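You operate a simulated robot arm through the tools that you are given. There is no shell and no other tool. Be economical: measure what you need, move in short steps, check, and stop when the job is done.

You are at the controls of a simulated two-armed robot. One attempt, no reset.

TASK
Close the tools drawer. Take the steel nut and put it in the yellow jug. Fetch the blue bottle and stand it on the teal card. Put the lot crate labelled "56" from the top of the bagging bench on the shelf of the bagging bench and the lot crate labelled "72" on the top of the scoops table. Take the hose clamp on the top of the bagging bench and put it away on the fittings shelf. Press the tare key two times. Take the green battery from the top of the tubes table and leave it on top of the blue logger. Pick up the coupling with one hand, pass it to the other hand and put it on the shelf of the sump box. Open the blue door, take the yellow meter and put it on the floor of the sink table's cupboard and shut the door again. The order is free. Set down upright: blue bottle, coupling.

It is judged by the outcome, as a careful person would: the job done as asked, and still so three seconds after it is handed in. It fails if anything else is knocked over, pushed out of place, dropped, spilled or broken.

THE ROBOT
Two 6-joint arms with two-finger parallel grippers on one trunk, on a base that drives. Base frame: it is fixed to the floor where the robot stands at the start and does not move with it; the origin is under the middle of the robot, x ahead of it, y to its left, z up. Lengths are in m, angles in degrees, forces in N, time in s.
The left shoulder is at the start at [0.06, 0.187, 1.066], the right one opposite. With the tool pointing down near the work surface each hand reaches from about 0.1 to 0.5 m from the robot's upright axis, wherever it stands, measured 20 degrees to its own side. Places, roughly: blue bottle [0.75, 2.25, 0.5]; blue door [-1.8, -0.2, 0.5]; blue logger [-4.75, -1, 0.75]; coupling (6x6x12 cm) [-1.2, 1.1, 0.9]; fittings shelf [0.9, 2, 1.3]; floor of the sink table's cupboard [-1.5, -0.2, 0.2]; green battery [-5, -0.5, 0.75]; hose clamp (5x6x2 cm) [-11, -2.5, 0.8]; lot crate [-11, -2.75, 0.75]; shelf of the bagging bench [-11.2, -3.2, 0.2]; shelf of the sump box [-3.7, -1, 0.6]; steel nut (4x3x2 cm) [0.8, 2.3, 1.3]; tare key [-5, -2.8, 0.8]; teal card [1, 0.75, 0.75]; tools drawer [0.6, 0, 0.7]; top of the scoops table [-6.1, -2, 0.6]; yellow jug (21x15x15 cm) [0.8, 0.6, 0.9]; yellow meter [1, 0.5, 1]. Payload 1.57 kg a hand.
The TCP of each hand is the grasp point between the finger pads, 0.03 m short of the fingertips. In the tool frame z runs along the fingers and y along their closing line. The gripper opens to 0.11 m. The fingers are 0.024 m wide and 0.012 m thick; the gripper's body (0.048 by 0.112 m) begins 0.078 m behind the TCP.
Orientation is told as [roll, pitch, yaw] about the base's x, y, z axes, in that order, counted from this pose: with the fingers straight down and closing along the base's y, the tool's x points along the base's -x, its y along +y and its z along -z.

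THE INTERFACE
- The arms move only by the tool servo_tool. It takes "left_deltas", "right_deltas" or both (then of equal length, played together; a hand with none holds still); each is a list of rows, each a list of 7 numbers: the turn, a rotation vector about the tool's x, y, z in degrees, then the shift along the tool's x, y, z in m, then the finger opening in m, from 0 to 0.11. In form: [[rx, ry, rz, x, y, z, jaw], ...]. A call has 1 to 10 rows; each row is the pose to reach, as a shift and turn from the pose commanded when the call began, along the tool's axes at that moment. A row lasts 0.2 s, in which the tool goes at most 0.05 m and 8.6 degrees; a call with a longer step from one row to the next is refused whole, and so is a gripper value outside its range. A pose out of reach is approached as far as the arm can. The call stops where the force on the tool passes 40 N (or 10 N more than at its start, if that is more) or the arm is blocked; 0.2 s more then pass. The fingers move at their own pace (about 0.153 m/s each) and stop on an object; they squeeze with about 43 N. The grip force told is the motor's: it shows also when the fingers shut on nothing. Time passes only in rows, and 0.2 s behind the last, so rows that repeat a pose let the fingers close. The reply holds the time, the measured pose of the TCP, the force on the tool along the base axes, the opening and the grip force, in the units named above and with some noise, with the torque about the TCP (base axes, N m) and any sound that the robot's microphone picked up.
- Cameras (640 x 400 px; columns grow to the right, rows downward): "scene" is now at [0.0171, 0.0069, 1.6104]; the picture's right is [0.10, -1.00, 0.00], its down [-0.75, -0.07, -0.65] and it looks along [0.65, 0.06, -0.76] (base axes); focal length 282 px, centre (320, 200). "left" rides on the left gripper at [0.07, -0.016, -0.141] in its tool frame; the picture's right is [0.23, 0.97, 0.00], its down [-0.85, 0.20, -0.48] and it looks along [-0.47, 0.11, 0.88] (tool axes); focal length 222 px, centre (320, 200). "right" rides on the right gripper at [0.07, 0.016, -0.141] in its tool frame; the picture's right is [-0.23, 0.97, 0.00], its down [-0.86, -0.20, -0.48] and it looks along [-0.47, -0.11, 0.88] (tool axes); focal length 222 px, centre (320, 200). There is no depth. A picture from a camera that has moved, and an enlarged one, comes with that camera's place and axes in the base frame and with its lens.
- get_image(camera): a new picture of that camera. It takes no simulated time.
- slide_trunk(by): slides the trunk up (or, below 0, down) by that many m; the arms and the scene camera ride with it, the base frame stays. It gives what a move gives, with no picture.
- base_move(legs): drives the robot by 1 to 6 legs, each [ahead, left, turn to the left] in m, m and degrees, along the robot's own axes; the way and the turn of a leg run together, so that a leg with both is an arc; at most 1.5 m and 180 degrees a leg. The arms and the cameras ride along, it lands a little off, and it stops where it bumps. It gives what a move gives.
- pan_tilt(pan, tilt): turns the head with the scene camera to pan (to the left, within 86 degrees either way) and tilt (down, from -29 to 69), counted from straight ahead of the robot. It gives what a move gives.
- inspect(camera, box): a new picture of the part [left, top, right, bottom] of that camera's present view, enlarged. It takes no simulated time.
- finish_job(): hands the job in; it is judged then, once.

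Work in short steps. Places have to be worked out from the pictures, the camera data and where the tool is seen: move nearer, look again, correct. Check each grasp and each placing, and mend what went wrong. You have 535 turns and 328 pictures in all, those below and enlarged ones among them. Open the grippers and draw the arms clear of the work before you hand the job in, unless the task says otherwise.

The tools are called after "Call:" as a command line: name --argument value ..., lists and objects as JSON in quotes. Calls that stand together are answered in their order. servo_tool: Moves the arms, as the interface text tells. Its arguments: {"type":"object","properties":{"left_deltas":{"type":"array"},"right_deltas":{"type":"array"}},"required":[]} The other tools are called the same way: slide_trunk (by) slides the trunk up or down; base_move (legs) drives the base; pan_tilt (pan, tilt) turns the head that bears the scene camera; get_image (camera) takes a picture; inspect (camera, box) takes an enlarged picture of a part of a camera's view; finish_job () hands the job in.

At the start:

```text
t: 0.0
left_tcp_pos: [0.3229, 0.3099, 1.2168]
left_orientation: [0.0, 0.0, 0.0]
left_contact_force: [-0.8, -0.2, 0.3]
left_wrist_torque: [-0.02, 0.01, -0.03]
left_finger_gap: 0.11
left_grasp_force: 0.1
right_tcp_pos: [0.4659, -0.0474, 1.2494]
right_orientation: [0.0, -0.1, 0.1]
right_contact_force: [-0.1, 0.2, -0.3]
right_wrist_torque: [-0.02, 0.0, 0.03]
right_finger_gap: 0.1098
right_grasp_force: 0.2
trunk travel left (down, up): [-0.694, 0.296]
robot x, y, heading: [-0.0021, 0.0006, -0.1]
head pan, tilt: [5.6, 49.2]
```

scene: 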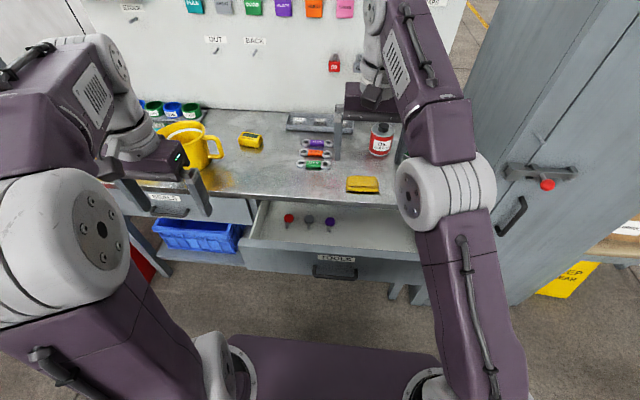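
right: 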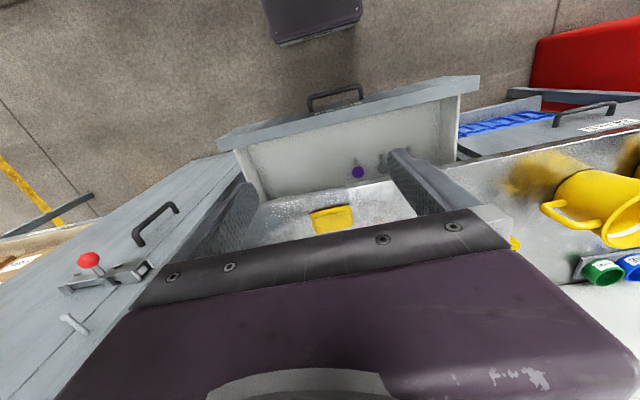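
left: 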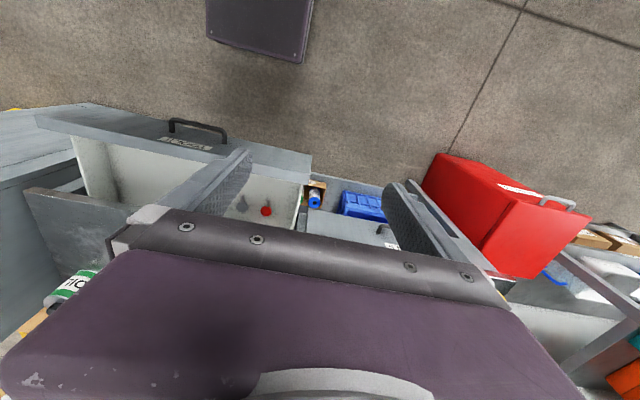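

I start by surveying the bench ahead with the head.

Call:
pan_tilt --pan 15 --tilt 30

Call:
get_image --camera "scene"

Call:
pan_tilt --pan 70 --tilt 30

Call:
get_image --camera "scene"

```text
t: 0.8
left_tcp_pos: [0.3232, 0.3104, 1.2168]
left_orientation: [0.0, 0.1, 0.0]
left_contact_force: [-0.2, -0.1, -0.5]
left_wrist_torque: [0.0, 0.01, -0.01]
left_finger_gap: 0.1102
left_grasp_force: 0.1
right_tcp_pos: [0.4646, -0.0459, 1.2511]
right_orientation: [0.0, 0.0, 0.0]
right_contact_force: [0.3, -1.1, 0.3]
right_wrist_torque: [-0.02, -0.04, -0.01]
right_finger_gap: 0.1099
right_grasp_force: 0.1
trunk travel left (down, up): [-0.694, 0.296]
robot x, y, heading: [0.0003, 0.0044, -0.0]
head pan, tilt: [15.0, 30.0]
```

```text
324 pictures are left
camera scene: at [0.027, 0.0227, 1.6388], right [0.26, -0.97, 0.0], down [-0.48, -0.13, -0.87], along [0.84, 0.22, -0.5], focal length 282 px, centre (320, 200)
```

scene: 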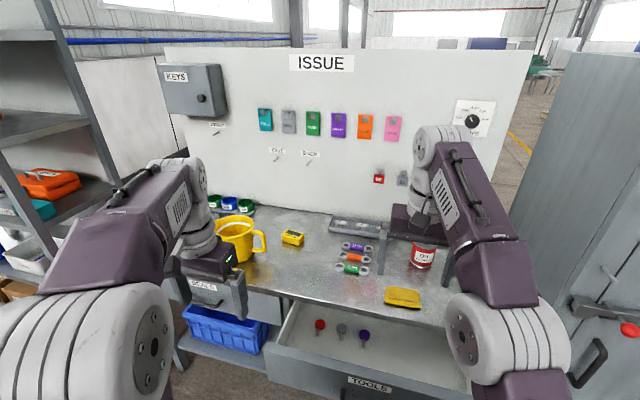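

```text
t: 2.1
left_tcp_pos: [0.3229, 0.3102, 1.217]
left_orientation: [0.0, 0.0, 0.0]
left_contact_force: [-0.2, 0.3, -0.4]
left_wrist_torque: [0.01, -0.01, 0.0]
left_finger_gap: 0.11
left_grasp_force: 0.2
right_tcp_pos: [0.4651, -0.0465, 1.2502]
right_orientation: [0.0, -0.1, 0.0]
right_contact_force: [0.6, -0.5, 0.1]
right_wrist_torque: [-0.02, -0.02, -0.01]
right_finger_gap: 0.11
right_grasp_force: 0.1
trunk travel left (down, up): [-0.694, 0.296]
robot x, y, heading: [0.0014, -0.0007, 0.0]
head pan, tilt: [70.0, 30.0]
```

```text
323 pictures are left
camera scene: at [-0.0292, 0.0843, 1.6389], right [0.94, -0.34, 0.0], down [-0.17, -0.47, -0.87], along [0.3, 0.81, -0.5], focal length 282 px, centre (320, 200)
```

scene: 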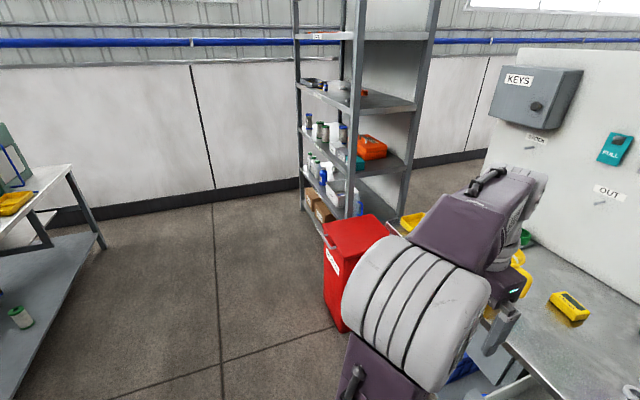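

Now the right-hand side.

Call:
pan_tilt --pan -80 --tilt 15

Call:
get_image --camera "scene"

Call:
pan_tilt --pan 25 --tilt 35

Call:
inspect --camera "scene" --box '[200, 120, 520, 320]'

```text
t: 4.4
left_tcp_pos: [0.3242, 0.3105, 1.2174]
left_orientation: [0.0, 0.0, 0.0]
left_contact_force: [-0.6, -0.1, 0.5]
left_wrist_torque: [-0.01, -0.03, 0.01]
left_finger_gap: 0.1101
left_grasp_force: 0.1
right_tcp_pos: [0.4659, -0.0471, 1.2504]
right_orientation: [0.0, -0.1, 0.0]
right_contact_force: [0.1, -0.5, -0.3]
right_wrist_torque: [0.0, 0.04, 0.01]
right_finger_gap: 0.1099
right_grasp_force: 0.1
trunk travel left (down, up): [-0.694, 0.296]
robot x, y, heading: [0.0036, -0.001, 0.1]
head pan, tilt: [-80.0, 15.0]
```

```text
322 pictures are left
camera scene: at [-0.044, -0.0926, 1.6631], right [-0.98, -0.17, 0.0], down [-0.05, 0.25, -0.97], along [0.17, -0.95, -0.26], focal length 282 px, centre (320, 200)
```

scene: 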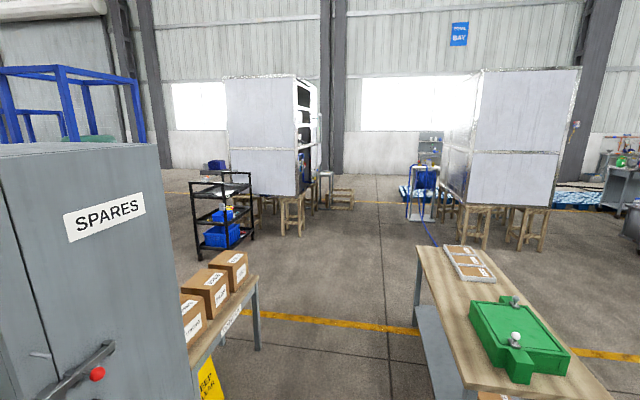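

```text
t: 6.2
left_tcp_pos: [0.3235, 0.3101, 1.2166]
left_orientation: [0.0, 0.0, 0.0]
left_contact_force: [-0.1, 0.5, -0.5]
left_wrist_torque: [0.0, 0.0, 0.0]
left_finger_gap: 0.1099
left_grasp_force: 0.1
right_tcp_pos: [0.4657, -0.0464, 1.2509]
right_orientation: [0.1, -0.2, 0.0]
right_contact_force: [0.1, -0.3, -0.2]
right_wrist_torque: [0.02, 0.02, -0.03]
right_finger_gap: 0.11
right_grasp_force: 0.0
trunk travel left (down, up): [-0.694, 0.296]
robot x, y, heading: [-0.0016, 0.0007, 0.1]
head pan, tilt: [25.0, 35.0]
```

```text
2.00 times, centred on (360, 220) of scene
camera zoom: at [0.0196, 0.0365, 1.6311], right [0.42, -0.91, 0.0], down [-0.52, -0.24, -0.82], along [0.74, 0.35, -0.57], focal length 563 px, centre (240, 160)
```

zoom: 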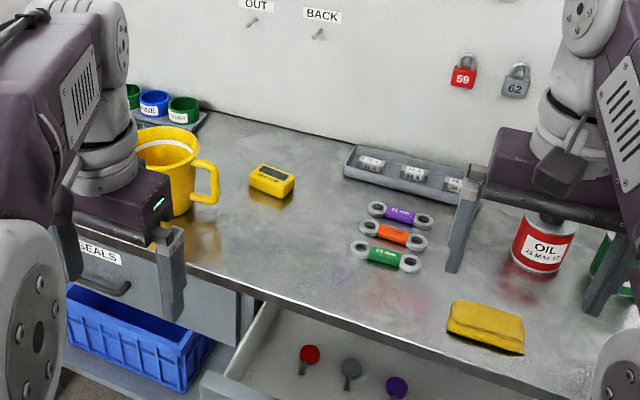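

The drawer front is at x≈0.48 and spans y −0.28 to 0.30. I back off, turn the right hand to point forward with the fingers shut, then lower the trunk to push.

Call:
base_move --legs '[[-0.3, 0, 0]]'

Call:
servo_tool --right_deltas '[[0, -8.5, 0, 0, 0, 0, 0], [0, -17, 0, 0, 0, 0, 0], [0, -25.5, 0, 0, 0, 0, 0], [0, -34, 0, 0, 0, 0, 0], [0, -42.5, 0, 0, 0, 0, 0], [0, -51, 0, 0, 0, 0, 0], [0, -59.5, 0, 0, 0, 0, 0], [0, -68, 0, 0, 0, 0, 0], [0, -76.5, 0, 0, 0, 0, 0], [0, -85, 0, 0, 0, 0, 0]]'

Call:
slide_trunk --by -0.5

Call:
pan_tilt --pan 0 --tilt 40

Call:
get_image --camera "scene"

```text
t: 8.3
left_tcp_pos: [0.0219, 0.3093, 1.2173]
left_orientation: [0.0, -0.1, 0.2]
left_contact_force: [0.0, 0.5, -0.9]
left_wrist_torque: [0.01, 0.02, 0.0]
left_finger_gap: 0.1099
left_grasp_force: 0.0
right_tcp_pos: [0.1653, -0.0444, 1.2492]
right_orientation: [-0.1, 0.0, 0.1]
right_contact_force: [0.3, 0.2, 1.4]
right_wrist_torque: [-0.01, 0.0, -0.01]
right_finger_gap: 0.1099
right_grasp_force: 0.0
trunk travel left (down, up): [-0.694, 0.296]
robot x, y, heading: [-0.2998, -0.0023, 0.1]
head pan, tilt: [25.0, 35.0]
```

```text
t: 10.5
left_tcp_pos: [0.0211, 0.3104, 1.2154]
left_orientation: [0.0, -0.1, 0.1]
left_contact_force: [-0.7, 0.3, -0.9]
left_wrist_torque: [0.01, 0.03, 0.03]
left_finger_gap: 0.11
left_grasp_force: 0.1
right_tcp_pos: [0.1645, -0.0441, 1.2498]
right_orientation: [-0.3, -85.2, 0.4]
right_contact_force: [0.7, -1.3, 0.2]
right_wrist_torque: [0.0, 0.01, -0.05]
right_finger_gap: 0.0001
right_grasp_force: 21.7
trunk travel left (down, up): [-0.694, 0.296]
robot x, y, heading: [-0.3035, 0.0023, 0.1]
head pan, tilt: [25.0, 35.0]
```

```text
refused: -0.5 is not a number from -0.4 to 0.4
```

```text
t: 11.4
left_tcp_pos: [0.0204, 0.3101, 1.2162]
left_orientation: [0.0, 0.0, 0.2]
left_contact_force: [-0.2, -0.3, 0.1]
left_wrist_torque: [-0.01, 0.01, 0.02]
left_finger_gap: 0.1098
left_grasp_force: 0.0
right_tcp_pos: [0.1641, -0.0457, 1.251]
right_orientation: [0.2, -84.9, -0.1]
right_contact_force: [-0.7, 0.3, 0.1]
right_wrist_torque: [0.0, 0.01, 0.01]
right_finger_gap: 0.0001
right_grasp_force: 21.0
trunk travel left (down, up): [-0.694, 0.296]
robot x, y, heading: [-0.3046, -0.0013, 0.1]
head pan, tilt: [0.0, 40.0]
```

```text
320 pictures are left
camera scene: at [-0.2769, -0.0009, 1.6235], right [0.0, -1.0, 0.0], down [-0.64, 0.0, -0.77], along [0.77, 0.0, -0.64], focal length 282 px, centre (320, 200)
```

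scene: 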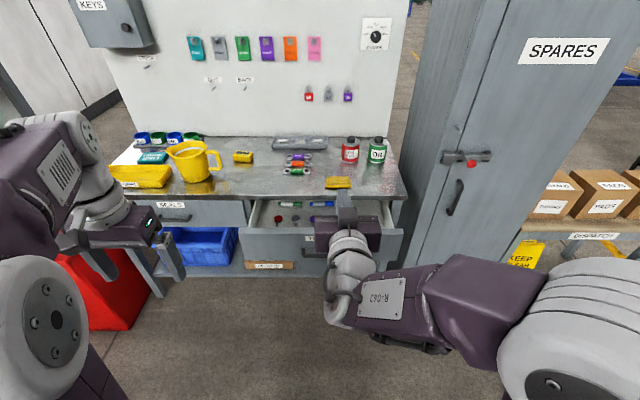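

Teal card visible left of the jug. I lower the trunk in two steps.

Call:
slide_trunk --by -0.4

Call:
slide_trunk --by -0.13

Call:
get_image --camera "scene"

Call:
get_image --camera "right"

```text
t: 15.2
left_tcp_pos: [0.0197, 0.3102, 0.8177]
left_orientation: [-0.1, 0.0, 0.2]
left_contact_force: [-0.6, -0.8, 0.4]
left_wrist_torque: [0.01, -0.05, 0.02]
left_finger_gap: 0.1099
left_grasp_force: 0.1
right_tcp_pos: [0.164, -0.0456, 0.8504]
right_orientation: [0.2, -85.0, -0.2]
right_contact_force: [0.1, -0.1, -0.7]
right_wrist_torque: [0.02, 0.0, -0.03]
right_finger_gap: 0.0002
right_grasp_force: 21.1
trunk travel left (down, up): [-0.294, 0.696]
robot x, y, heading: [-0.3007, -0.0004, 0.1]
head pan, tilt: [0.0, 40.0]
```

```text
t: 16.8
left_tcp_pos: [0.021, 0.3096, 0.6873]
left_orientation: [0.0, 0.1, 0.2]
left_contact_force: [0.3, 0.9, 0.4]
left_wrist_torque: [-0.02, -0.01, -0.01]
left_finger_gap: 0.1101
left_grasp_force: 0.1
right_tcp_pos: [0.1655, -0.0444, 0.7199]
right_orientation: [0.3, -85.1, -0.2]
right_contact_force: [0.1, -0.1, 0.3]
right_wrist_torque: [0.01, 0.03, 0.0]
right_finger_gap: 0.0
right_grasp_force: 20.8
trunk travel left (down, up): [-0.164, 0.826]
robot x, y, heading: [-0.3021, 0.0014, 0.2]
head pan, tilt: [0.0, 40.0]
```

```text
319 pictures are left
camera scene: at [-0.2768, -0.001, 1.0936], right [0.0, -1.0, 0.0], down [-0.64, 0.0, -0.77], along [0.77, 0.0, -0.64], focal length 282 px, centre (320, 200)
```

scene: 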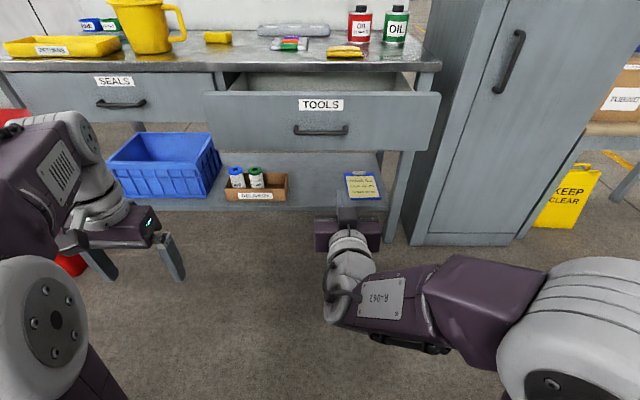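

```text
318 pictures are left
camera right: at [0.0165, -0.0304, 0.6647], right [0.02, 0.97, 0.23], down [-0.4, -0.2, 0.89], along [0.92, -0.11, 0.39], focal length 222 px, centre (320, 200)
```

right: 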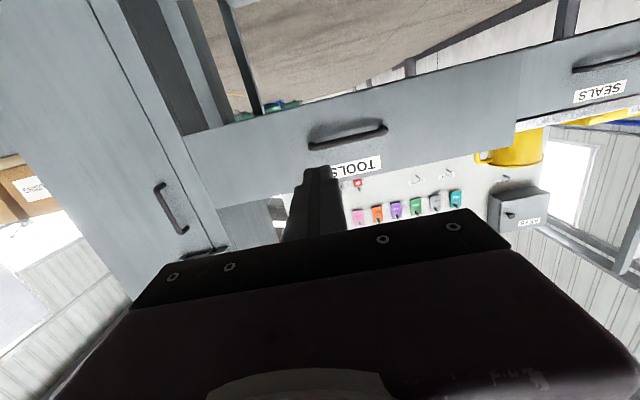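

The drawer front is about z 0.65–0.82; I shift right of the handle (y≈−0.15) and extend forward until contact.

Call:
servo_tool --right_deltas '[[0, 0, 0, 0, -0.05, 0, 0], [0, 0, 0, 0, -0.1, 0, 0], [0, 0, 0, 0, -0.11, 0.03, 0], [0, 0, 0, 0, -0.11, 0.08, 0], [0, 0, 0, 0, -0.11, 0.13, 0], [0, 0, 0, 0, -0.11, 0.18, 0], [0, 0, 0, 0, -0.11, 0.23, 0]]'

Call:
get_image --camera "scene"

```text
t: 18.4
left_tcp_pos: [0.021, 0.3097, 0.6863]
left_orientation: [0.0, 0.0, 0.2]
left_contact_force: [0.0, 0.9, 0.8]
left_wrist_torque: [0.01, -0.02, 0.02]
left_finger_gap: 0.11
left_grasp_force: 0.0
right_tcp_pos: [0.391, -0.1327, 0.6975]
right_orientation: [-0.7, -84.7, -0.2]
right_contact_force: [0.9, 0.3, -0.2]
right_wrist_torque: [0.03, 0.05, 0.02]
right_finger_gap: 0.0001
right_grasp_force: 21.0
right hand out of reach, approached as far as the arm can: row 1, 2, 3, 4, 5, 6, 7
trunk travel left (down, up): [-0.164, 0.826]
robot x, y, heading: [-0.3028, 0.0033, 0.1]
head pan, tilt: [0.0, 40.0]
```

```text
317 pictures are left
camera scene: at [-0.2763, -0.0011, 1.0935], right [0.0, -1.0, 0.0], down [-0.64, 0.0, -0.77], along [0.77, 0.0, -0.64], focal length 282 px, centre (320, 200)
```

scene: 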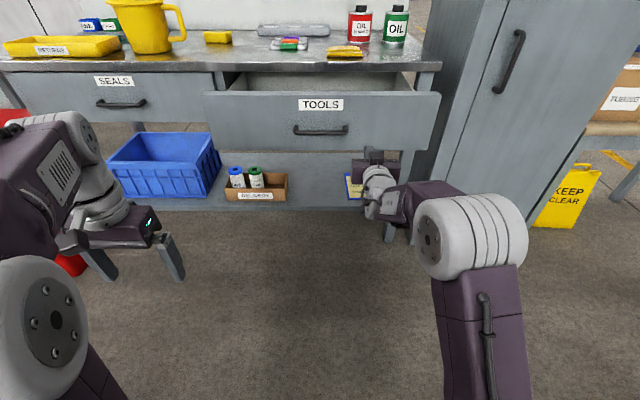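

The tip is at x≈0.42 right of the handle, arm at its reach. I now drive the base ahead to push the drawer.

Call:
base_move --legs '[[0.2, 0, 0]]'

Call:
get_image --camera "scene"

```text
t: 20.0
left_tcp_pos: [0.2217, 0.3123, 0.6867]
left_orientation: [-0.1, 0.0, 0.3]
left_contact_force: [-0.5, -0.2, -0.2]
left_wrist_torque: [-0.03, -0.02, -0.01]
left_finger_gap: 0.1101
left_grasp_force: 0.1
right_tcp_pos: [0.5912, -0.1306, 0.6972]
right_orientation: [-0.7, -84.8, -0.1]
right_contact_force: [-0.2, 0.1, -0.1]
right_wrist_torque: [0.01, -0.03, 0.01]
right_finger_gap: 0.0
right_grasp_force: 21.1
trunk travel left (down, up): [-0.164, 0.826]
robot x, y, heading: [-0.1009, -0.0054, 0.3]
head pan, tilt: [0.0, 40.0]
```

```text
316 pictures are left
camera scene: at [-0.0753, -0.0004, 1.0935], right [0.0, -1.0, 0.0], down [-0.64, 0.0, -0.77], along [0.77, 0.0, -0.64], focal length 282 px, centre (320, 200)
```

scene: 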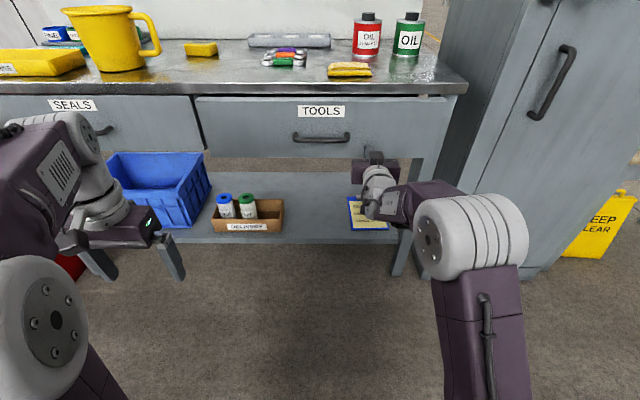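

The drawer has gone in and looks nearly shut. I push on a little more.

Call:
base_move --legs '[[0.06, 0, 0]]'

Call:
get_image --camera "scene"

```text
t: 21.0
left_tcp_pos: [0.2699, 0.3102, 0.6873]
left_orientation: [0.0, -0.1, 0.0]
left_contact_force: [0.2, 0.2, -0.3]
left_wrist_torque: [0.04, 0.0, -0.03]
left_finger_gap: 0.1103
left_grasp_force: 0.0
right_tcp_pos: [0.6352, -0.1316, 0.6972]
right_orientation: [-1.0, -84.5, 0.1]
right_contact_force: [-13.5, 0.9, 1.7]
right_wrist_torque: [-0.01, -0.19, 0.08]
right_finger_gap: 0.0
right_grasp_force: 21.1
trunk travel left (down, up): [-0.164, 0.826]
robot x, y, heading: [-0.054, 0.001, 0.2]
head pan, tilt: [0.0, 40.0]
stopped in leg 1: the force on the tool passed its limit at 143 N (the readings are from after the stop); the commanded pose is now the measured one
```

```text
315 pictures are left
camera scene: at [-0.0302, -0.0002, 1.0936], right [0.0, -1.0, 0.0], down [-0.64, 0.0, -0.77], along [0.77, 0.0, -0.64], focal length 282 px, centre (320, 200)
```

scene: 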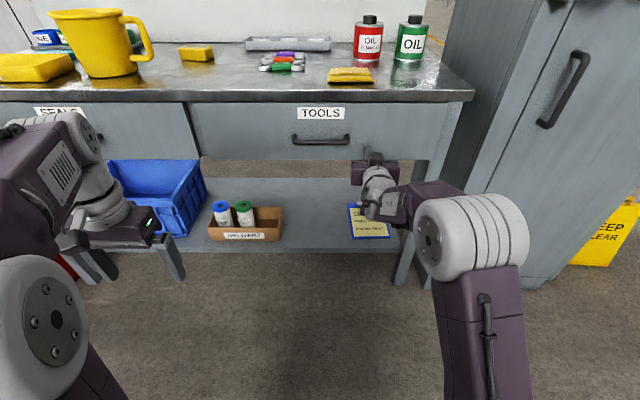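

The drawer is fully shut. I back away, fold the right hand to point down again, and drive left to view the shelf unit.

Call:
base_move --legs '[[-0.45, 0, 0]]'

Call:
servo_tool --right_deltas '[[0, 8.5, 0, 0, 0, -0.04, 0.05], [0, 17, 0, 0, 0, -0.08, 0.11], [0, 25.5, 0, 0, 0, -0.12, 0.11], [0, 34, 0, 0, 0, -0.14, 0.11], [0, 42.5, 0, 0, 0, -0.14, 0.11], [0, 51, 0, 0, 0, -0.14, 0.11], [0, 59.5, 0, 0, 0, -0.14, 0.11], [0, 68, 0, 0, 0, -0.14, 0.11], [0, 76.5, 0, 0, 0, -0.14, 0.11], [0, 85, 0, 0, 0, -0.14, 0.11]]'

Call:
base_move --legs '[[0, 1.4, 0]]'

Call:
slide_trunk --by 0.4

Call:
pan_tilt --pan 40 --tilt 25

Call:
get_image --camera "scene"

```text
t: 23.7
left_tcp_pos: [-0.1788, 0.3096, 0.6863]
left_orientation: [0.0, 0.0, -0.2]
left_contact_force: [-0.4, 0.0, 0.0]
left_wrist_torque: [0.02, -0.04, 0.01]
left_finger_gap: 0.11
left_grasp_force: 0.0
right_tcp_pos: [0.1854, -0.1325, 0.695]
right_orientation: [-0.9, -84.4, -0.3]
right_contact_force: [0.4, 0.0, 0.9]
right_wrist_torque: [-0.01, 0.0, 0.01]
right_finger_gap: 0.0
right_grasp_force: 21.1
trunk travel left (down, up): [-0.164, 0.826]
robot x, y, heading: [-0.5026, 0.0005, 0.2]
head pan, tilt: [0.0, 40.0]
```

```text
t: 25.9
left_tcp_pos: [-0.1786, 0.3114, 0.6859]
left_orientation: [0.0, 0.0, -0.1]
left_contact_force: [0.2, 0.3, 0.3]
left_wrist_torque: [0.03, -0.03, -0.03]
left_finger_gap: 0.1101
left_grasp_force: 0.1
right_tcp_pos: [-0.0016, -0.1356, 0.6813]
right_orientation: [-0.2, 0.7, -1.0]
right_contact_force: [0.5, 0.2, -0.1]
right_wrist_torque: [0.0, -0.06, 0.02]
right_finger_gap: 0.1103
right_grasp_force: 0.0
right hand out of reach, approached as far as the arm can: row 9, 10
trunk travel left (down, up): [-0.164, 0.826]
robot x, y, heading: [-0.5072, 0.0012, -0.1]
head pan, tilt: [0.0, 40.0]
```

```text
t: 32.9
left_tcp_pos: [-0.1896, 1.7234, 0.6863]
left_orientation: [0.0, 0.1, 0.6]
left_contact_force: [-0.5, 0.3, -0.1]
left_wrist_torque: [-0.01, 0.0, -0.03]
left_finger_gap: 0.1098
left_grasp_force: 0.0
right_tcp_pos: [-0.0061, 1.2799, 0.6825]
right_orientation: [-0.2, 0.7, -0.3]
right_contact_force: [-0.4, 0.2, 0.0]
right_wrist_torque: [-0.02, 0.0, -0.01]
right_finger_gap: 0.1099
right_grasp_force: 0.1
trunk travel left (down, up): [-0.164, 0.826]
robot x, y, heading: [-0.5115, 1.4138, 0.6]
head pan, tilt: [0.0, 40.0]
```

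```text
t: 36.7
left_tcp_pos: [-0.1894, 1.7226, 1.0865]
left_orientation: [-0.1, 0.0, 0.5]
left_contact_force: [-0.1, 1.0, -0.1]
left_wrist_torque: [0.0, 0.01, 0.0]
left_finger_gap: 0.1101
left_grasp_force: 0.0
right_tcp_pos: [-0.0067, 1.2795, 1.0814]
right_orientation: [0.0, 0.7, -0.3]
right_contact_force: [-0.1, 0.2, 0.3]
right_wrist_torque: [-0.02, 0.01, 0.0]
right_finger_gap: 0.1099
right_grasp_force: 0.1
trunk travel left (down, up): [-0.564, 0.426]
robot x, y, heading: [-0.5088, 1.408, 0.6]
head pan, tilt: [0.0, 40.0]
```

```text
t: 37.8
left_tcp_pos: [-0.1894, 1.7235, 1.086]
left_orientation: [0.0, 0.1, 0.5]
left_contact_force: [-0.6, 0.9, -0.3]
left_wrist_torque: [0.01, 0.02, -0.03]
left_finger_gap: 0.1099
left_grasp_force: 0.0
right_tcp_pos: [-0.0059, 1.2784, 1.0822]
right_orientation: [-0.1, 0.6, -0.3]
right_contact_force: [-0.3, -0.2, 0.1]
right_wrist_torque: [0.02, 0.0, 0.03]
right_finger_gap: 0.11
right_grasp_force: 0.0
trunk travel left (down, up): [-0.564, 0.426]
robot x, y, heading: [-0.5091, 1.4089, 0.8]
head pan, tilt: [40.0, 25.0]
```

```text
314 pictures are left
camera scene: at [-0.4996, 1.4682, 1.5168], right [0.65, -0.76, 0.0], down [-0.32, -0.28, -0.91], along [0.69, 0.59, -0.42], focal length 282 px, centre (320, 200)
```

scene: 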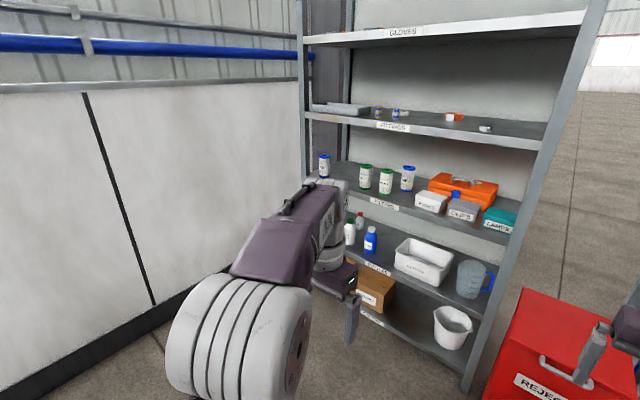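

The shelf unit's front is near x≈0.71; the nut sits on the FITTINGS shelf near (0.82, 1.72, 1.30), the blue bottle near (0.84, 2.2, 0.55). I drive closer and inspect.

Call:
base_move --legs '[[0, 0.4, 0], [0.4, 0, 0]]'

Call:
slide_trunk --by 0.3

Call:
pan_tilt --pan 0 --tilt 30

Call:
get_image --camera "scene"

```text
t: 42.4
left_tcp_pos: [0.2055, 2.1297, 1.0855]
left_orientation: [0.0, 0.0, 0.9]
left_contact_force: [-0.5, 0.2, -0.1]
left_wrist_torque: [0.01, 0.0, -0.01]
left_finger_gap: 0.1103
left_grasp_force: 0.0
right_tcp_pos: [0.3918, 1.6873, 1.0821]
right_orientation: [-0.1, 0.6, -0.1]
right_contact_force: [0.3, 0.7, 0.4]
right_wrist_torque: [0.03, 0.03, 0.02]
right_finger_gap: 0.11
right_grasp_force: 0.1
trunk travel left (down, up): [-0.564, 0.426]
robot x, y, heading: [-0.1112, 1.8154, 0.9]
head pan, tilt: [40.0, 25.0]
```

```text
t: 45.4
left_tcp_pos: [0.2054, 2.1313, 1.386]
left_orientation: [0.1, 0.0, 0.9]
left_contact_force: [0.0, 0.1, -0.6]
left_wrist_torque: [0.01, 0.02, -0.03]
left_finger_gap: 0.1099
left_grasp_force: 0.1
right_tcp_pos: [0.3911, 1.6877, 1.3823]
right_orientation: [-0.1, 0.6, -0.1]
right_contact_force: [0.4, 0.8, -0.8]
right_wrist_torque: [-0.03, 0.01, -0.01]
right_finger_gap: 0.1099
right_grasp_force: 0.1
trunk travel left (down, up): [-0.864, 0.126]
robot x, y, heading: [-0.1069, 1.811, 0.8]
head pan, tilt: [40.0, 25.0]
```

```text
t: 46.5
left_tcp_pos: [0.2064, 2.1294, 1.3858]
left_orientation: [0.0, 0.0, 0.9]
left_contact_force: [0.0, -0.9, 0.7]
left_wrist_torque: [0.03, 0.01, 0.01]
left_finger_gap: 0.1098
left_grasp_force: 0.0
right_tcp_pos: [0.3902, 1.6865, 1.3832]
right_orientation: [-0.1, 0.6, -0.1]
right_contact_force: [-0.6, 0.3, 0.2]
right_wrist_torque: [-0.01, 0.0, -0.02]
right_finger_gap: 0.1102
right_grasp_force: 0.0
trunk travel left (down, up): [-0.864, 0.126]
robot x, y, heading: [-0.1153, 1.8128, 0.8]
head pan, tilt: [0.0, 30.0]
```

```text
313 pictures are left
camera scene: at [-0.0826, 1.8153, 1.8089], right [0.02, -1.0, 0.0], down [-0.5, -0.01, -0.87], along [0.87, 0.01, -0.5], focal length 282 px, centre (320, 200)
```

scene: 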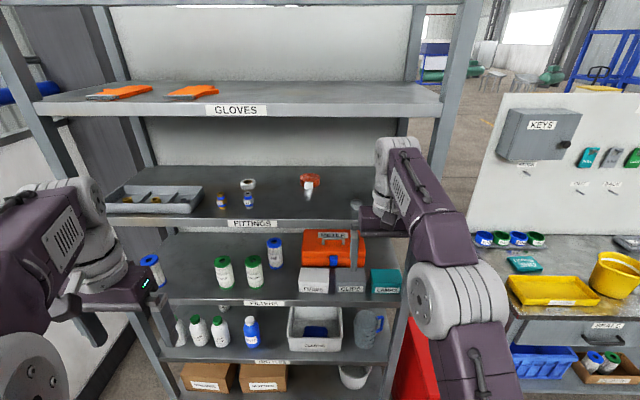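

I zoom in on the fittings shelf to identify the nut.

Call:
inspect --camera "scene" --box '[180, 150, 400, 290]'

Call:
inspect --camera "right" --box '[0, 0, 640, 400]'

```text
2.86 times, centred on (290, 220) of scene
camera zoom: at [-0.0826, 1.8153, 1.8089], right [0.02, -1.0, 0.0], down [-0.5, -0.01, -0.87], along [0.87, 0.01, -0.5], focal length 804 px, centre (406, 143)
```

zoom: 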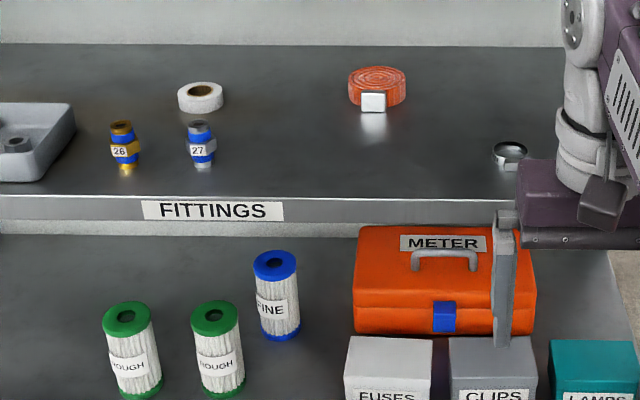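

```text
1.00 times, centred on (320, 200) of right (not enlarged: the box is as wide or as high as the picture)
camera zoom: at [0.3216, 1.7029, 1.5253], right [0.23, 0.97, 0.0], down [0.86, -0.2, 0.47], along [0.46, -0.11, -0.88], focal length 222 px, centre (320, 200)
```

zoom: 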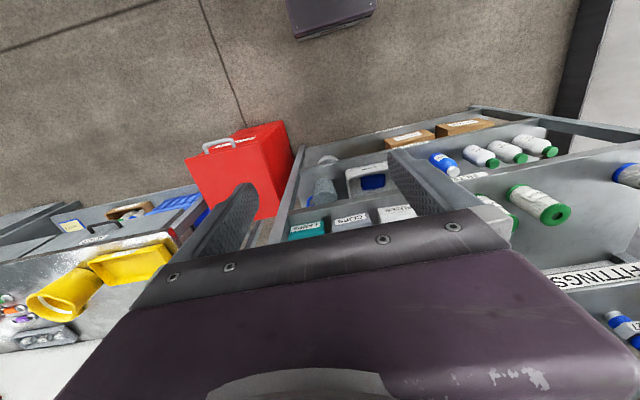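

The steel nut is likely in the grey tray at y≈2.3; I zoom there.

Call:
inspect --camera "scene" --box '[90, 170, 220, 250]'

```text
4.92 times, centred on (155, 210) of scene
camera zoom: at [-0.0826, 1.8153, 1.8089], right [0.02, -1.0, 0.0], down [-0.5, -0.01, -0.87], along [0.87, 0.01, -0.5], focal length 1386 px, centre (1132, 151)
```

zoom: 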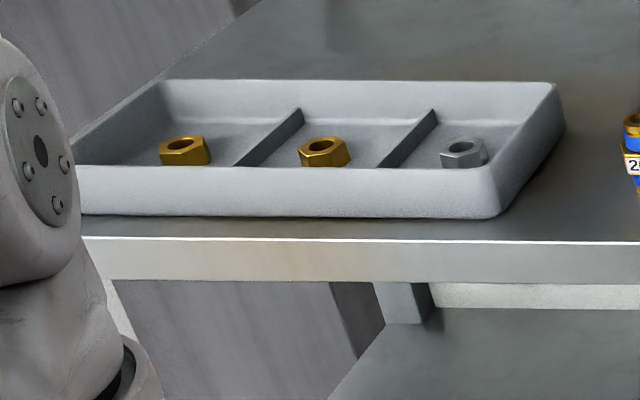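

The steel nut is in the tray's right compartment at about (0.776, 2.306, 1.30). I retract the right hand, pitch the left hand 30° forward and open it moderately, then drive nearer.

Call:
servo_tool --left_deltas '[[0, -6, 0, 0, 0, -0.02, 0.07], [0, -12, 0, 0, 0, -0.04, 0.07], [0, -18, 0, 0, 0, -0.06, 0.07], [0, -24, 0, 0, 0, -0.07, 0.07], [0, -30, 0, 0, 0, -0.07, 0.07]]' --right_deltas '[[0, 0, 0, 0.05, 0, 0, 0.11], [0, 0, 0, 0.1, 0, 0, 0.11], [0, 0, 0, 0.15, 0, 0, 0.11], [0, 0, 0, 0.2, 0, 0, 0.11], [0, 0, 0, 0.24, 0, 0, 0.11]]'

Call:
base_move --legs '[[0, 0.22, 0], [0.25, 0, -0.8]]'

Call:
get_image --camera "left"

Call:
get_image --camera "scene"

```text
t: 47.7
left_tcp_pos: [0.2059, 2.1335, 1.4585]
left_orientation: [-0.1, -30.2, 0.8]
left_contact_force: [-0.6, 0.1, 0.8]
left_wrist_torque: [0.02, -0.01, 0.02]
left_finger_gap: 0.07
left_grasp_force: 0.2
left hand out of reach, approached as far as the arm can: row 5
right_tcp_pos: [0.1464, 1.6865, 1.3863]
right_orientation: [0.0, 0.4, -0.2]
right_contact_force: [0.0, -0.7, -0.3]
right_wrist_torque: [-0.03, -0.06, -0.01]
right_finger_gap: 0.1102
right_grasp_force: 0.1
trunk travel left (down, up): [-0.864, 0.126]
robot x, y, heading: [-0.1118, 1.8132, 1.0]
head pan, tilt: [0.0, 30.0]
```

```text
t: 50.8
left_tcp_pos: [0.4582, 2.3508, 1.4584]
left_orientation: [-0.1, -29.9, 0.2]
left_contact_force: [-0.6, -0.4, 0.5]
left_wrist_torque: [-0.02, 0.01, 0.03]
left_finger_gap: 0.07
left_grasp_force: 0.1
right_tcp_pos: [0.3944, 1.9056, 1.3859]
right_orientation: [-0.1, 0.5, -0.8]
right_contact_force: [0.0, -0.3, 0.4]
right_wrist_torque: [0.04, -0.01, 0.03]
right_finger_gap: 0.1098
right_grasp_force: 0.0
trunk travel left (down, up): [-0.864, 0.126]
robot x, y, heading: [0.134, 2.04, 0.0]
head pan, tilt: [0.0, 30.0]
```

```text
309 pictures are left
camera left: at [0.3266, 2.3352, 1.5459], right [-0.2, 0.97, -0.12], down [0.5, 0.2, 0.84], along [0.84, 0.11, -0.53], focal length 222 px, centre (320, 200)
```

left: 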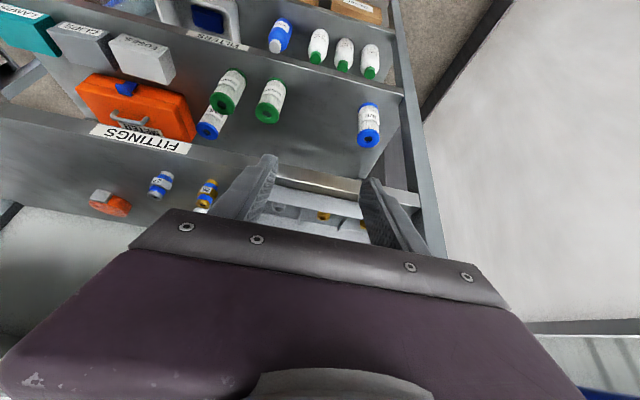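

```text
308 pictures are left
camera scene: at [0.1607, 2.0363, 1.8089], right [0.0, -1.0, 0.0], down [-0.5, 0.0, -0.87], along [0.87, 0.0, -0.5], focal length 282 px, centre (320, 200)
```

scene: 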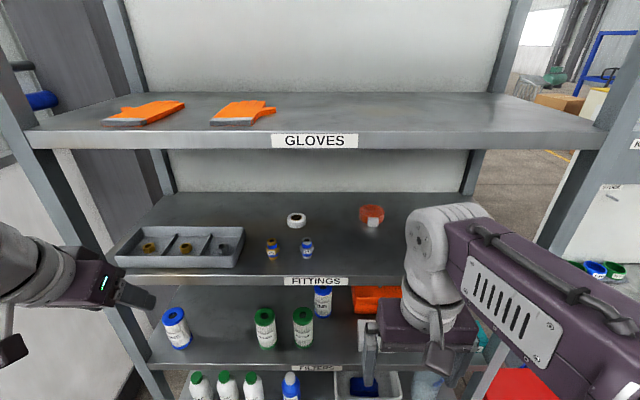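

Nut confirmed at (0.778, 2.309). I move the left hand to hover just above it.

Call:
servo_tool --left_deltas '[[0, 0, 0, -0.032, -0.006, 0.0281, 0.07], [0, 0, 0, -0.0639, -0.012, 0.0562, 0.07], [0, 0, 0, -0.0958, -0.018, 0.0843, 0.07], [0, 0, 0, -0.1278, -0.024, 0.1124, 0.07], [0, 0, 0, -0.1597, -0.03, 0.1405, 0.07], [0, 0, 0, -0.1917, -0.036, 0.1686, 0.07], [0, 0, 0, -0.2236, -0.042, 0.1967, 0.07]]'

Call:
get_image --camera "left"

Call:
inspect --camera "scene" --box '[80, 150, 320, 300]'

```text
t: 52.4
left_tcp_pos: [0.7549, 2.3078, 1.3953]
left_orientation: [-0.1, -29.6, 0.1]
left_contact_force: [-0.3, 0.2, 0.6]
left_wrist_torque: [-0.01, 0.02, 0.04]
left_finger_gap: 0.0702
left_grasp_force: 0.1
right_tcp_pos: [0.4009, 1.9049, 1.3845]
right_orientation: [-0.1, 0.8, -0.8]
right_contact_force: [-0.7, 0.7, 0.2]
right_wrist_torque: [0.0, -0.01, 0.0]
right_finger_gap: 0.1101
right_grasp_force: 0.1
trunk travel left (down, up): [-0.864, 0.126]
robot x, y, heading: [0.1359, 2.0376, 0.1]
head pan, tilt: [0.0, 30.0]
```

```text
307 pictures are left
camera left: at [0.6251, 2.2923, 1.4846], right [-0.2, 0.97, -0.11], down [0.51, 0.2, 0.84], along [0.84, 0.11, -0.53], focal length 222 px, centre (320, 200)
```

left: 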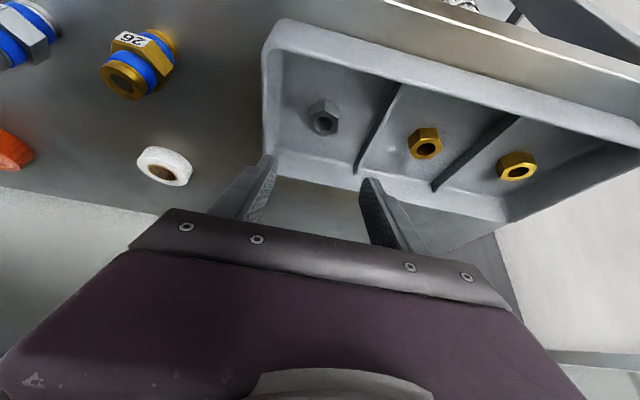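

```text
2.67 times, centred on (200, 225) of scene
camera zoom: at [0.1691, 2.0362, 1.8088], right [0.0, -1.0, 0.0], down [-0.5, 0.0, -0.86], along [0.86, 0.0, -0.5], focal length 751 px, centre (640, 133)
```

zoom: 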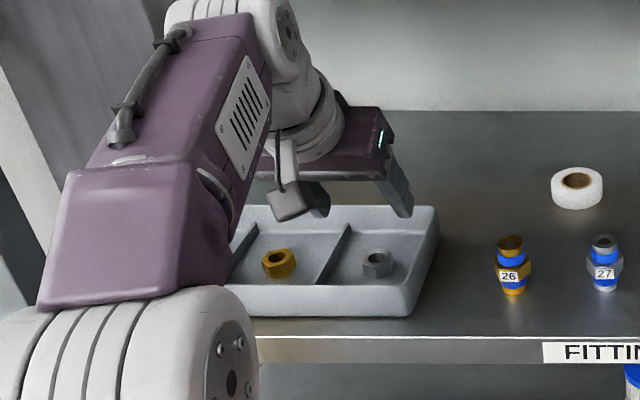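

Hand is above the nut region; I lower 3 cm straight down and look again to triangulate.

Call:
servo_tool --left_deltas '[[0, 0, 0, 0.0075, -0.002, 0.013, 0.07], [0, 0, 0, 0.015, -0.004, 0.026, 0.07]]'

Call:
get_image --camera "left"

```text
t: 53.0
left_tcp_pos: [0.7555, 2.3046, 1.3674]
left_orientation: [-0.1, -29.8, 0.1]
left_contact_force: [-0.3, -0.1, -0.1]
left_wrist_torque: [-0.02, 0.01, 0.01]
left_finger_gap: 0.0698
left_grasp_force: 0.1
right_tcp_pos: [0.3993, 1.9037, 1.3837]
right_orientation: [-0.1, 0.8, -0.8]
right_contact_force: [0.5, -0.1, 0.2]
right_wrist_torque: [0.04, -0.01, 0.01]
right_finger_gap: 0.1097
right_grasp_force: 0.0
trunk travel left (down, up): [-0.864, 0.126]
robot x, y, heading: [0.1316, 2.0349, 0.1]
head pan, tilt: [0.0, 30.0]
```

```text
305 pictures are left
camera left: at [0.6232, 2.2885, 1.4554], right [-0.2, 0.97, -0.11], down [0.5, 0.2, 0.84], along [0.84, 0.11, -0.53], focal length 222 px, centre (320, 200)
```

left: 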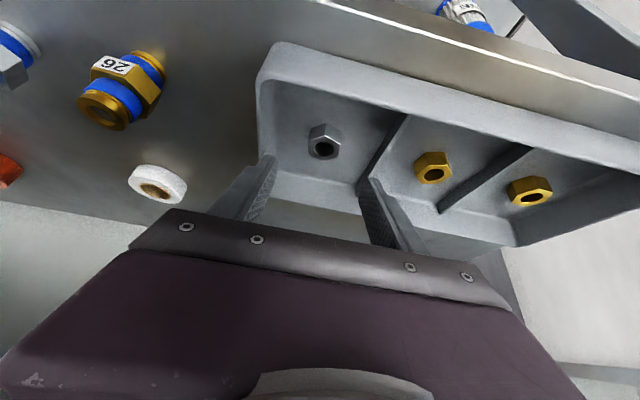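

Triangulation puts the nut at about (0.748, 2.304, 1.322). I shift back 2 cm and down 2 cm, then check.

Call:
servo_tool --left_deltas '[[0, 0, 0, 0.017, 0, -0.01, 0.07], [0, 0, 0, 0.0223, 0, -0.0013, 0.07], [0, 0, 0, 0.0273, 0, 0.0073, 0.07]]'

Call:
get_image --camera "left"

```text
t: 53.8
left_tcp_pos: [0.7332, 2.3047, 1.3465]
left_orientation: [-0.1, -29.7, 0.2]
left_contact_force: [-0.2, -0.1, -0.4]
left_wrist_torque: [0.02, 0.0, -0.05]
left_finger_gap: 0.0699
left_grasp_force: 0.0
right_tcp_pos: [0.3983, 1.9049, 1.3848]
right_orientation: [-0.1, 0.6, -0.7]
right_contact_force: [0.6, -0.2, 1.2]
right_wrist_torque: [0.02, 0.0, 0.03]
right_finger_gap: 0.1099
right_grasp_force: 0.1
trunk travel left (down, up): [-0.864, 0.126]
robot x, y, heading: [0.1357, 2.0365, -0.1]
head pan, tilt: [0.0, 30.0]
```

```text
304 pictures are left
camera left: at [0.6027, 2.2892, 1.4353], right [-0.2, 0.97, -0.11], down [0.5, 0.2, 0.84], along [0.84, 0.11, -0.53], focal length 222 px, centre (320, 200)
```

left: 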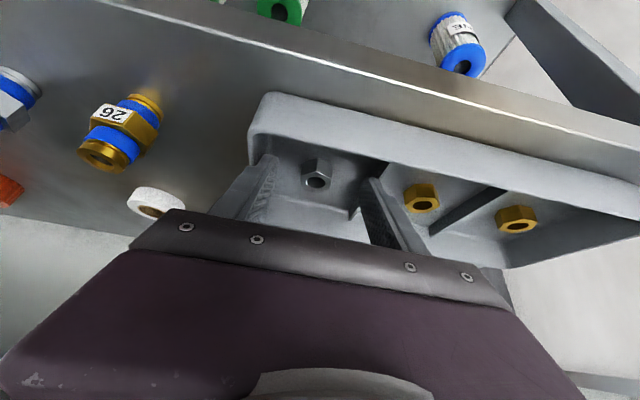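

The fingertips straddle the nut. I go down 1 cm more and close.

Call:
servo_tool --left_deltas '[[0, 0, 0, 0.0024, -0.001, 0.0102, 0.07], [0, 0, 0, 0.0024, -0.001, 0.0102, 0.0], [0, 0, 0, 0.0024, -0.001, 0.0102, 0.0], [0, 0, 0, 0.0024, -0.001, 0.0102, 0.0]]'

Call:
get_image --camera "left"

```text
t: 54.8
left_tcp_pos: [0.7349, 2.3015, 1.34]
left_orientation: [-0.1, -30.1, 0.1]
left_contact_force: [2.2, -3.6, 17.0]
left_wrist_torque: [-0.42, 0.09, 0.04]
left_finger_gap: 0.0257
left_grasp_force: 36.6
right_tcp_pos: [0.3964, 1.9016, 1.386]
right_orientation: [0.0, 0.4, -0.8]
right_contact_force: [0.1, 0.1, -0.7]
right_wrist_torque: [0.02, -0.03, -0.02]
right_finger_gap: 0.1096
right_grasp_force: 0.0
trunk travel left (down, up): [-0.864, 0.126]
robot x, y, heading: [0.1352, 2.0362, 0.2]
head pan, tilt: [0.0, 30.0]
```

```text
303 pictures are left
camera left: at [0.6033, 2.2853, 1.4278], right [-0.2, 0.97, -0.11], down [0.5, 0.2, 0.84], along [0.84, 0.11, -0.53], focal length 222 px, centre (320, 200)
```

left: 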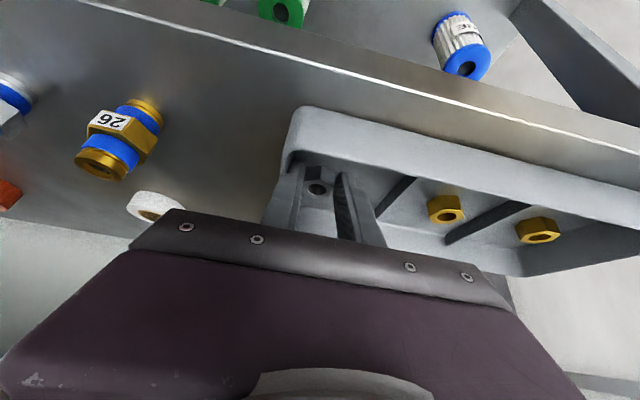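

The nut is gripped (gap 2.6 cm), but the tray seems to have shifted slightly. I lift straight up and look.

Call:
servo_tool --left_deltas '[[0, 0, 0, -0.0125, 0, -0.0217, 0.0], [0, 0, 0, -0.025, 0, -0.0433, 0.0], [0, 0, 0, -0.0375, 0, -0.065, 0.0]]'

Call:
get_image --camera "left"

Call:
inspect --camera "scene" --box '[80, 150, 320, 300]'

```text
t: 55.6
left_tcp_pos: [0.7358, 2.3041, 1.4116]
left_orientation: [-0.1, -29.8, 0.1]
left_contact_force: [0.3, 0.5, -0.3]
left_wrist_torque: [0.01, 0.02, 0.01]
left_finger_gap: 0.026
left_grasp_force: 36.7
right_tcp_pos: [0.3996, 1.9049, 1.385]
right_orientation: [-0.2, 0.6, -0.7]
right_contact_force: [-0.2, 0.2, -0.1]
right_wrist_torque: [0.02, 0.01, 0.01]
right_finger_gap: 0.1099
right_grasp_force: 0.0
trunk travel left (down, up): [-0.864, 0.126]
robot x, y, heading: [0.1329, 2.0347, 0.2]
head pan, tilt: [0.0, 30.0]
```

```text
302 pictures are left
camera left: at [0.6044, 2.2881, 1.5008], right [-0.2, 0.97, -0.11], down [0.5, 0.2, 0.84], along [0.84, 0.11, -0.53], focal length 222 px, centre (320, 200)
```

left: 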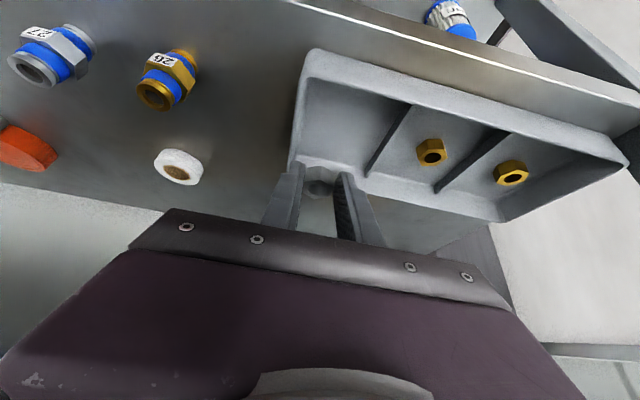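

```text
2.67 times, centred on (200, 225) of scene
camera zoom: at [0.165, 2.0357, 1.8088], right [0.0, -1.0, 0.0], down [-0.5, 0.0, -0.87], along [0.87, 0.0, -0.5], focal length 751 px, centre (640, 133)
```

zoom: 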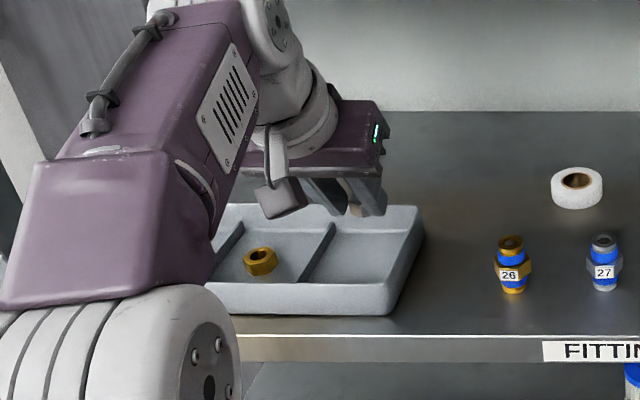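

The tray slid about 1.8 cm to the left. With the nut held, I dip back into the compartment and nudge its right wall back.

Call:
servo_tool --left_deltas '[[0, 0, 0, 0.01, 0, 0.0172, 0], [0, 0, 0, 0.02, 0, 0.0344, 0], [0, 0, 0, 0.0298, 0, 0.0516, 0], [0, 0, 0, 0.0298, -0.01, 0.0516, 0], [0, 0, 0, 0.0298, -0.018, 0.0516, 0], [0, 0, 0, 0.0298, -0.024, 0.0516, 0]]'

Call:
inspect --camera "scene" --box '[80, 150, 320, 300]'

```text
t: 57.0
left_tcp_pos: [0.7354, 2.2805, 1.3537]
left_orientation: [-0.2, -29.8, 0.1]
left_contact_force: [0.2, 0.6, -0.1]
left_wrist_torque: [-0.01, -0.02, 0.0]
left_finger_gap: 0.0259
left_grasp_force: 37.1
right_tcp_pos: [0.3979, 1.9069, 1.3852]
right_orientation: [-0.1, 0.6, -0.8]
right_contact_force: [-0.7, -0.1, -0.4]
right_wrist_torque: [0.0, 0.01, -0.01]
right_finger_gap: 0.11
right_grasp_force: 0.0
trunk travel left (down, up): [-0.864, 0.126]
robot x, y, heading: [0.1346, 2.0377, 0.2]
head pan, tilt: [0.0, 30.0]
```

```text
2.67 times, centred on (200, 225) of scene
camera zoom: at [0.1651, 2.0366, 1.8089], right [0.0, -1.0, 0.0], down [-0.5, 0.0, -0.87], along [0.87, 0.0, -0.5], focal length 751 px, centre (640, 133)
```

zoom: 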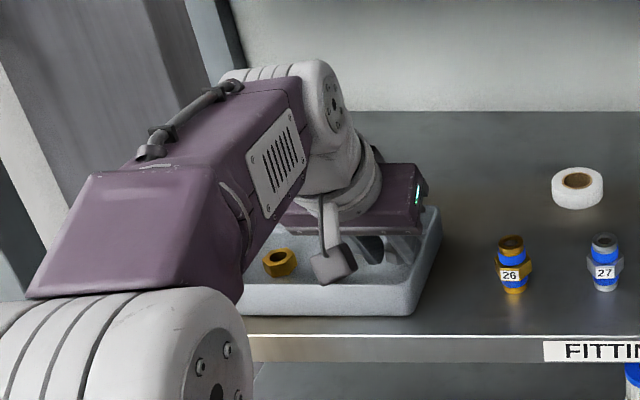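

The tray is back to its original place. I lift out and withdraw the hand from the shelf.

Call:
servo_tool --left_deltas '[[0, 0, 0, -0.017, 0.002, -0.03, 0], [0, 0, 0, -0.035, 0.002, -0.0606, 0], [0, 0, 0, 0.005, 0.002, -0.09, 0], [0, 0, 0, 0.045, 0.002, -0.115, 0], [0, 0, 0, 0.085, 0.002, -0.14, 0], [0, 0, 0, 0.125, 0.002, -0.163, 0], [0, 0, 0, 0.165, 0.002, -0.186, 0], [0, 0, 0, 0.2, 0.002, -0.206, 0]]'

Call:
get_image --camera "left"

Call:
inspect --camera "scene" --box '[80, 150, 320, 300]'

```text
t: 58.8
left_tcp_pos: [0.5019, 2.2893, 1.4341]
left_orientation: [-0.2, -29.7, 0.1]
left_contact_force: [0.6, -0.2, 0.3]
left_wrist_torque: [0.0, 0.04, 0.02]
left_finger_gap: 0.0259
left_grasp_force: 36.8
left hand out of reach, approached as far as the arm can: row 7, 8
right_tcp_pos: [0.399, 1.9052, 1.3841]
right_orientation: [-0.1, 0.7, -0.7]
right_contact_force: [-0.3, 0.4, 0.6]
right_wrist_torque: [-0.02, 0.03, -0.03]
right_finger_gap: 0.1101
right_grasp_force: 0.1
trunk travel left (down, up): [-0.864, 0.126]
robot x, y, heading: [0.1363, 2.0354, 0.2]
head pan, tilt: [0.0, 30.0]
```

```text
299 pictures are left
camera left: at [0.3708, 2.2737, 1.5233], right [-0.2, 0.97, -0.11], down [0.51, 0.2, 0.84], along [0.84, 0.11, -0.53], focal length 222 px, centre (320, 200)
```

left: 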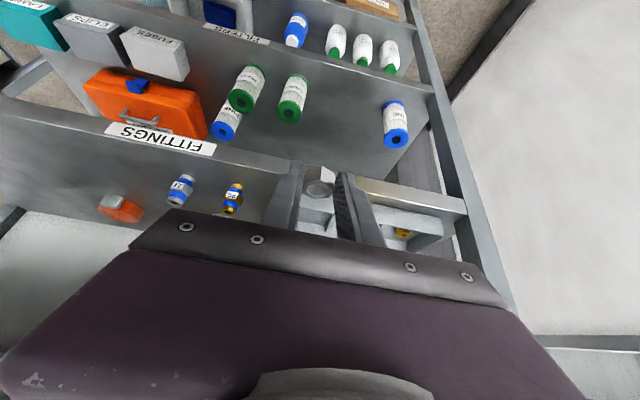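

```text
2.67 times, centred on (200, 225) of scene
camera zoom: at [0.1666, 2.0365, 1.8088], right [0.0, -1.0, 0.0], down [-0.5, 0.0, -0.87], along [0.87, 0.0, -0.5], focal length 751 px, centre (640, 133)
```

zoom: 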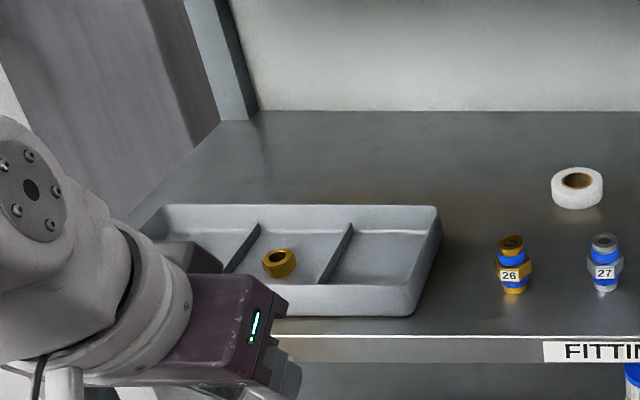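

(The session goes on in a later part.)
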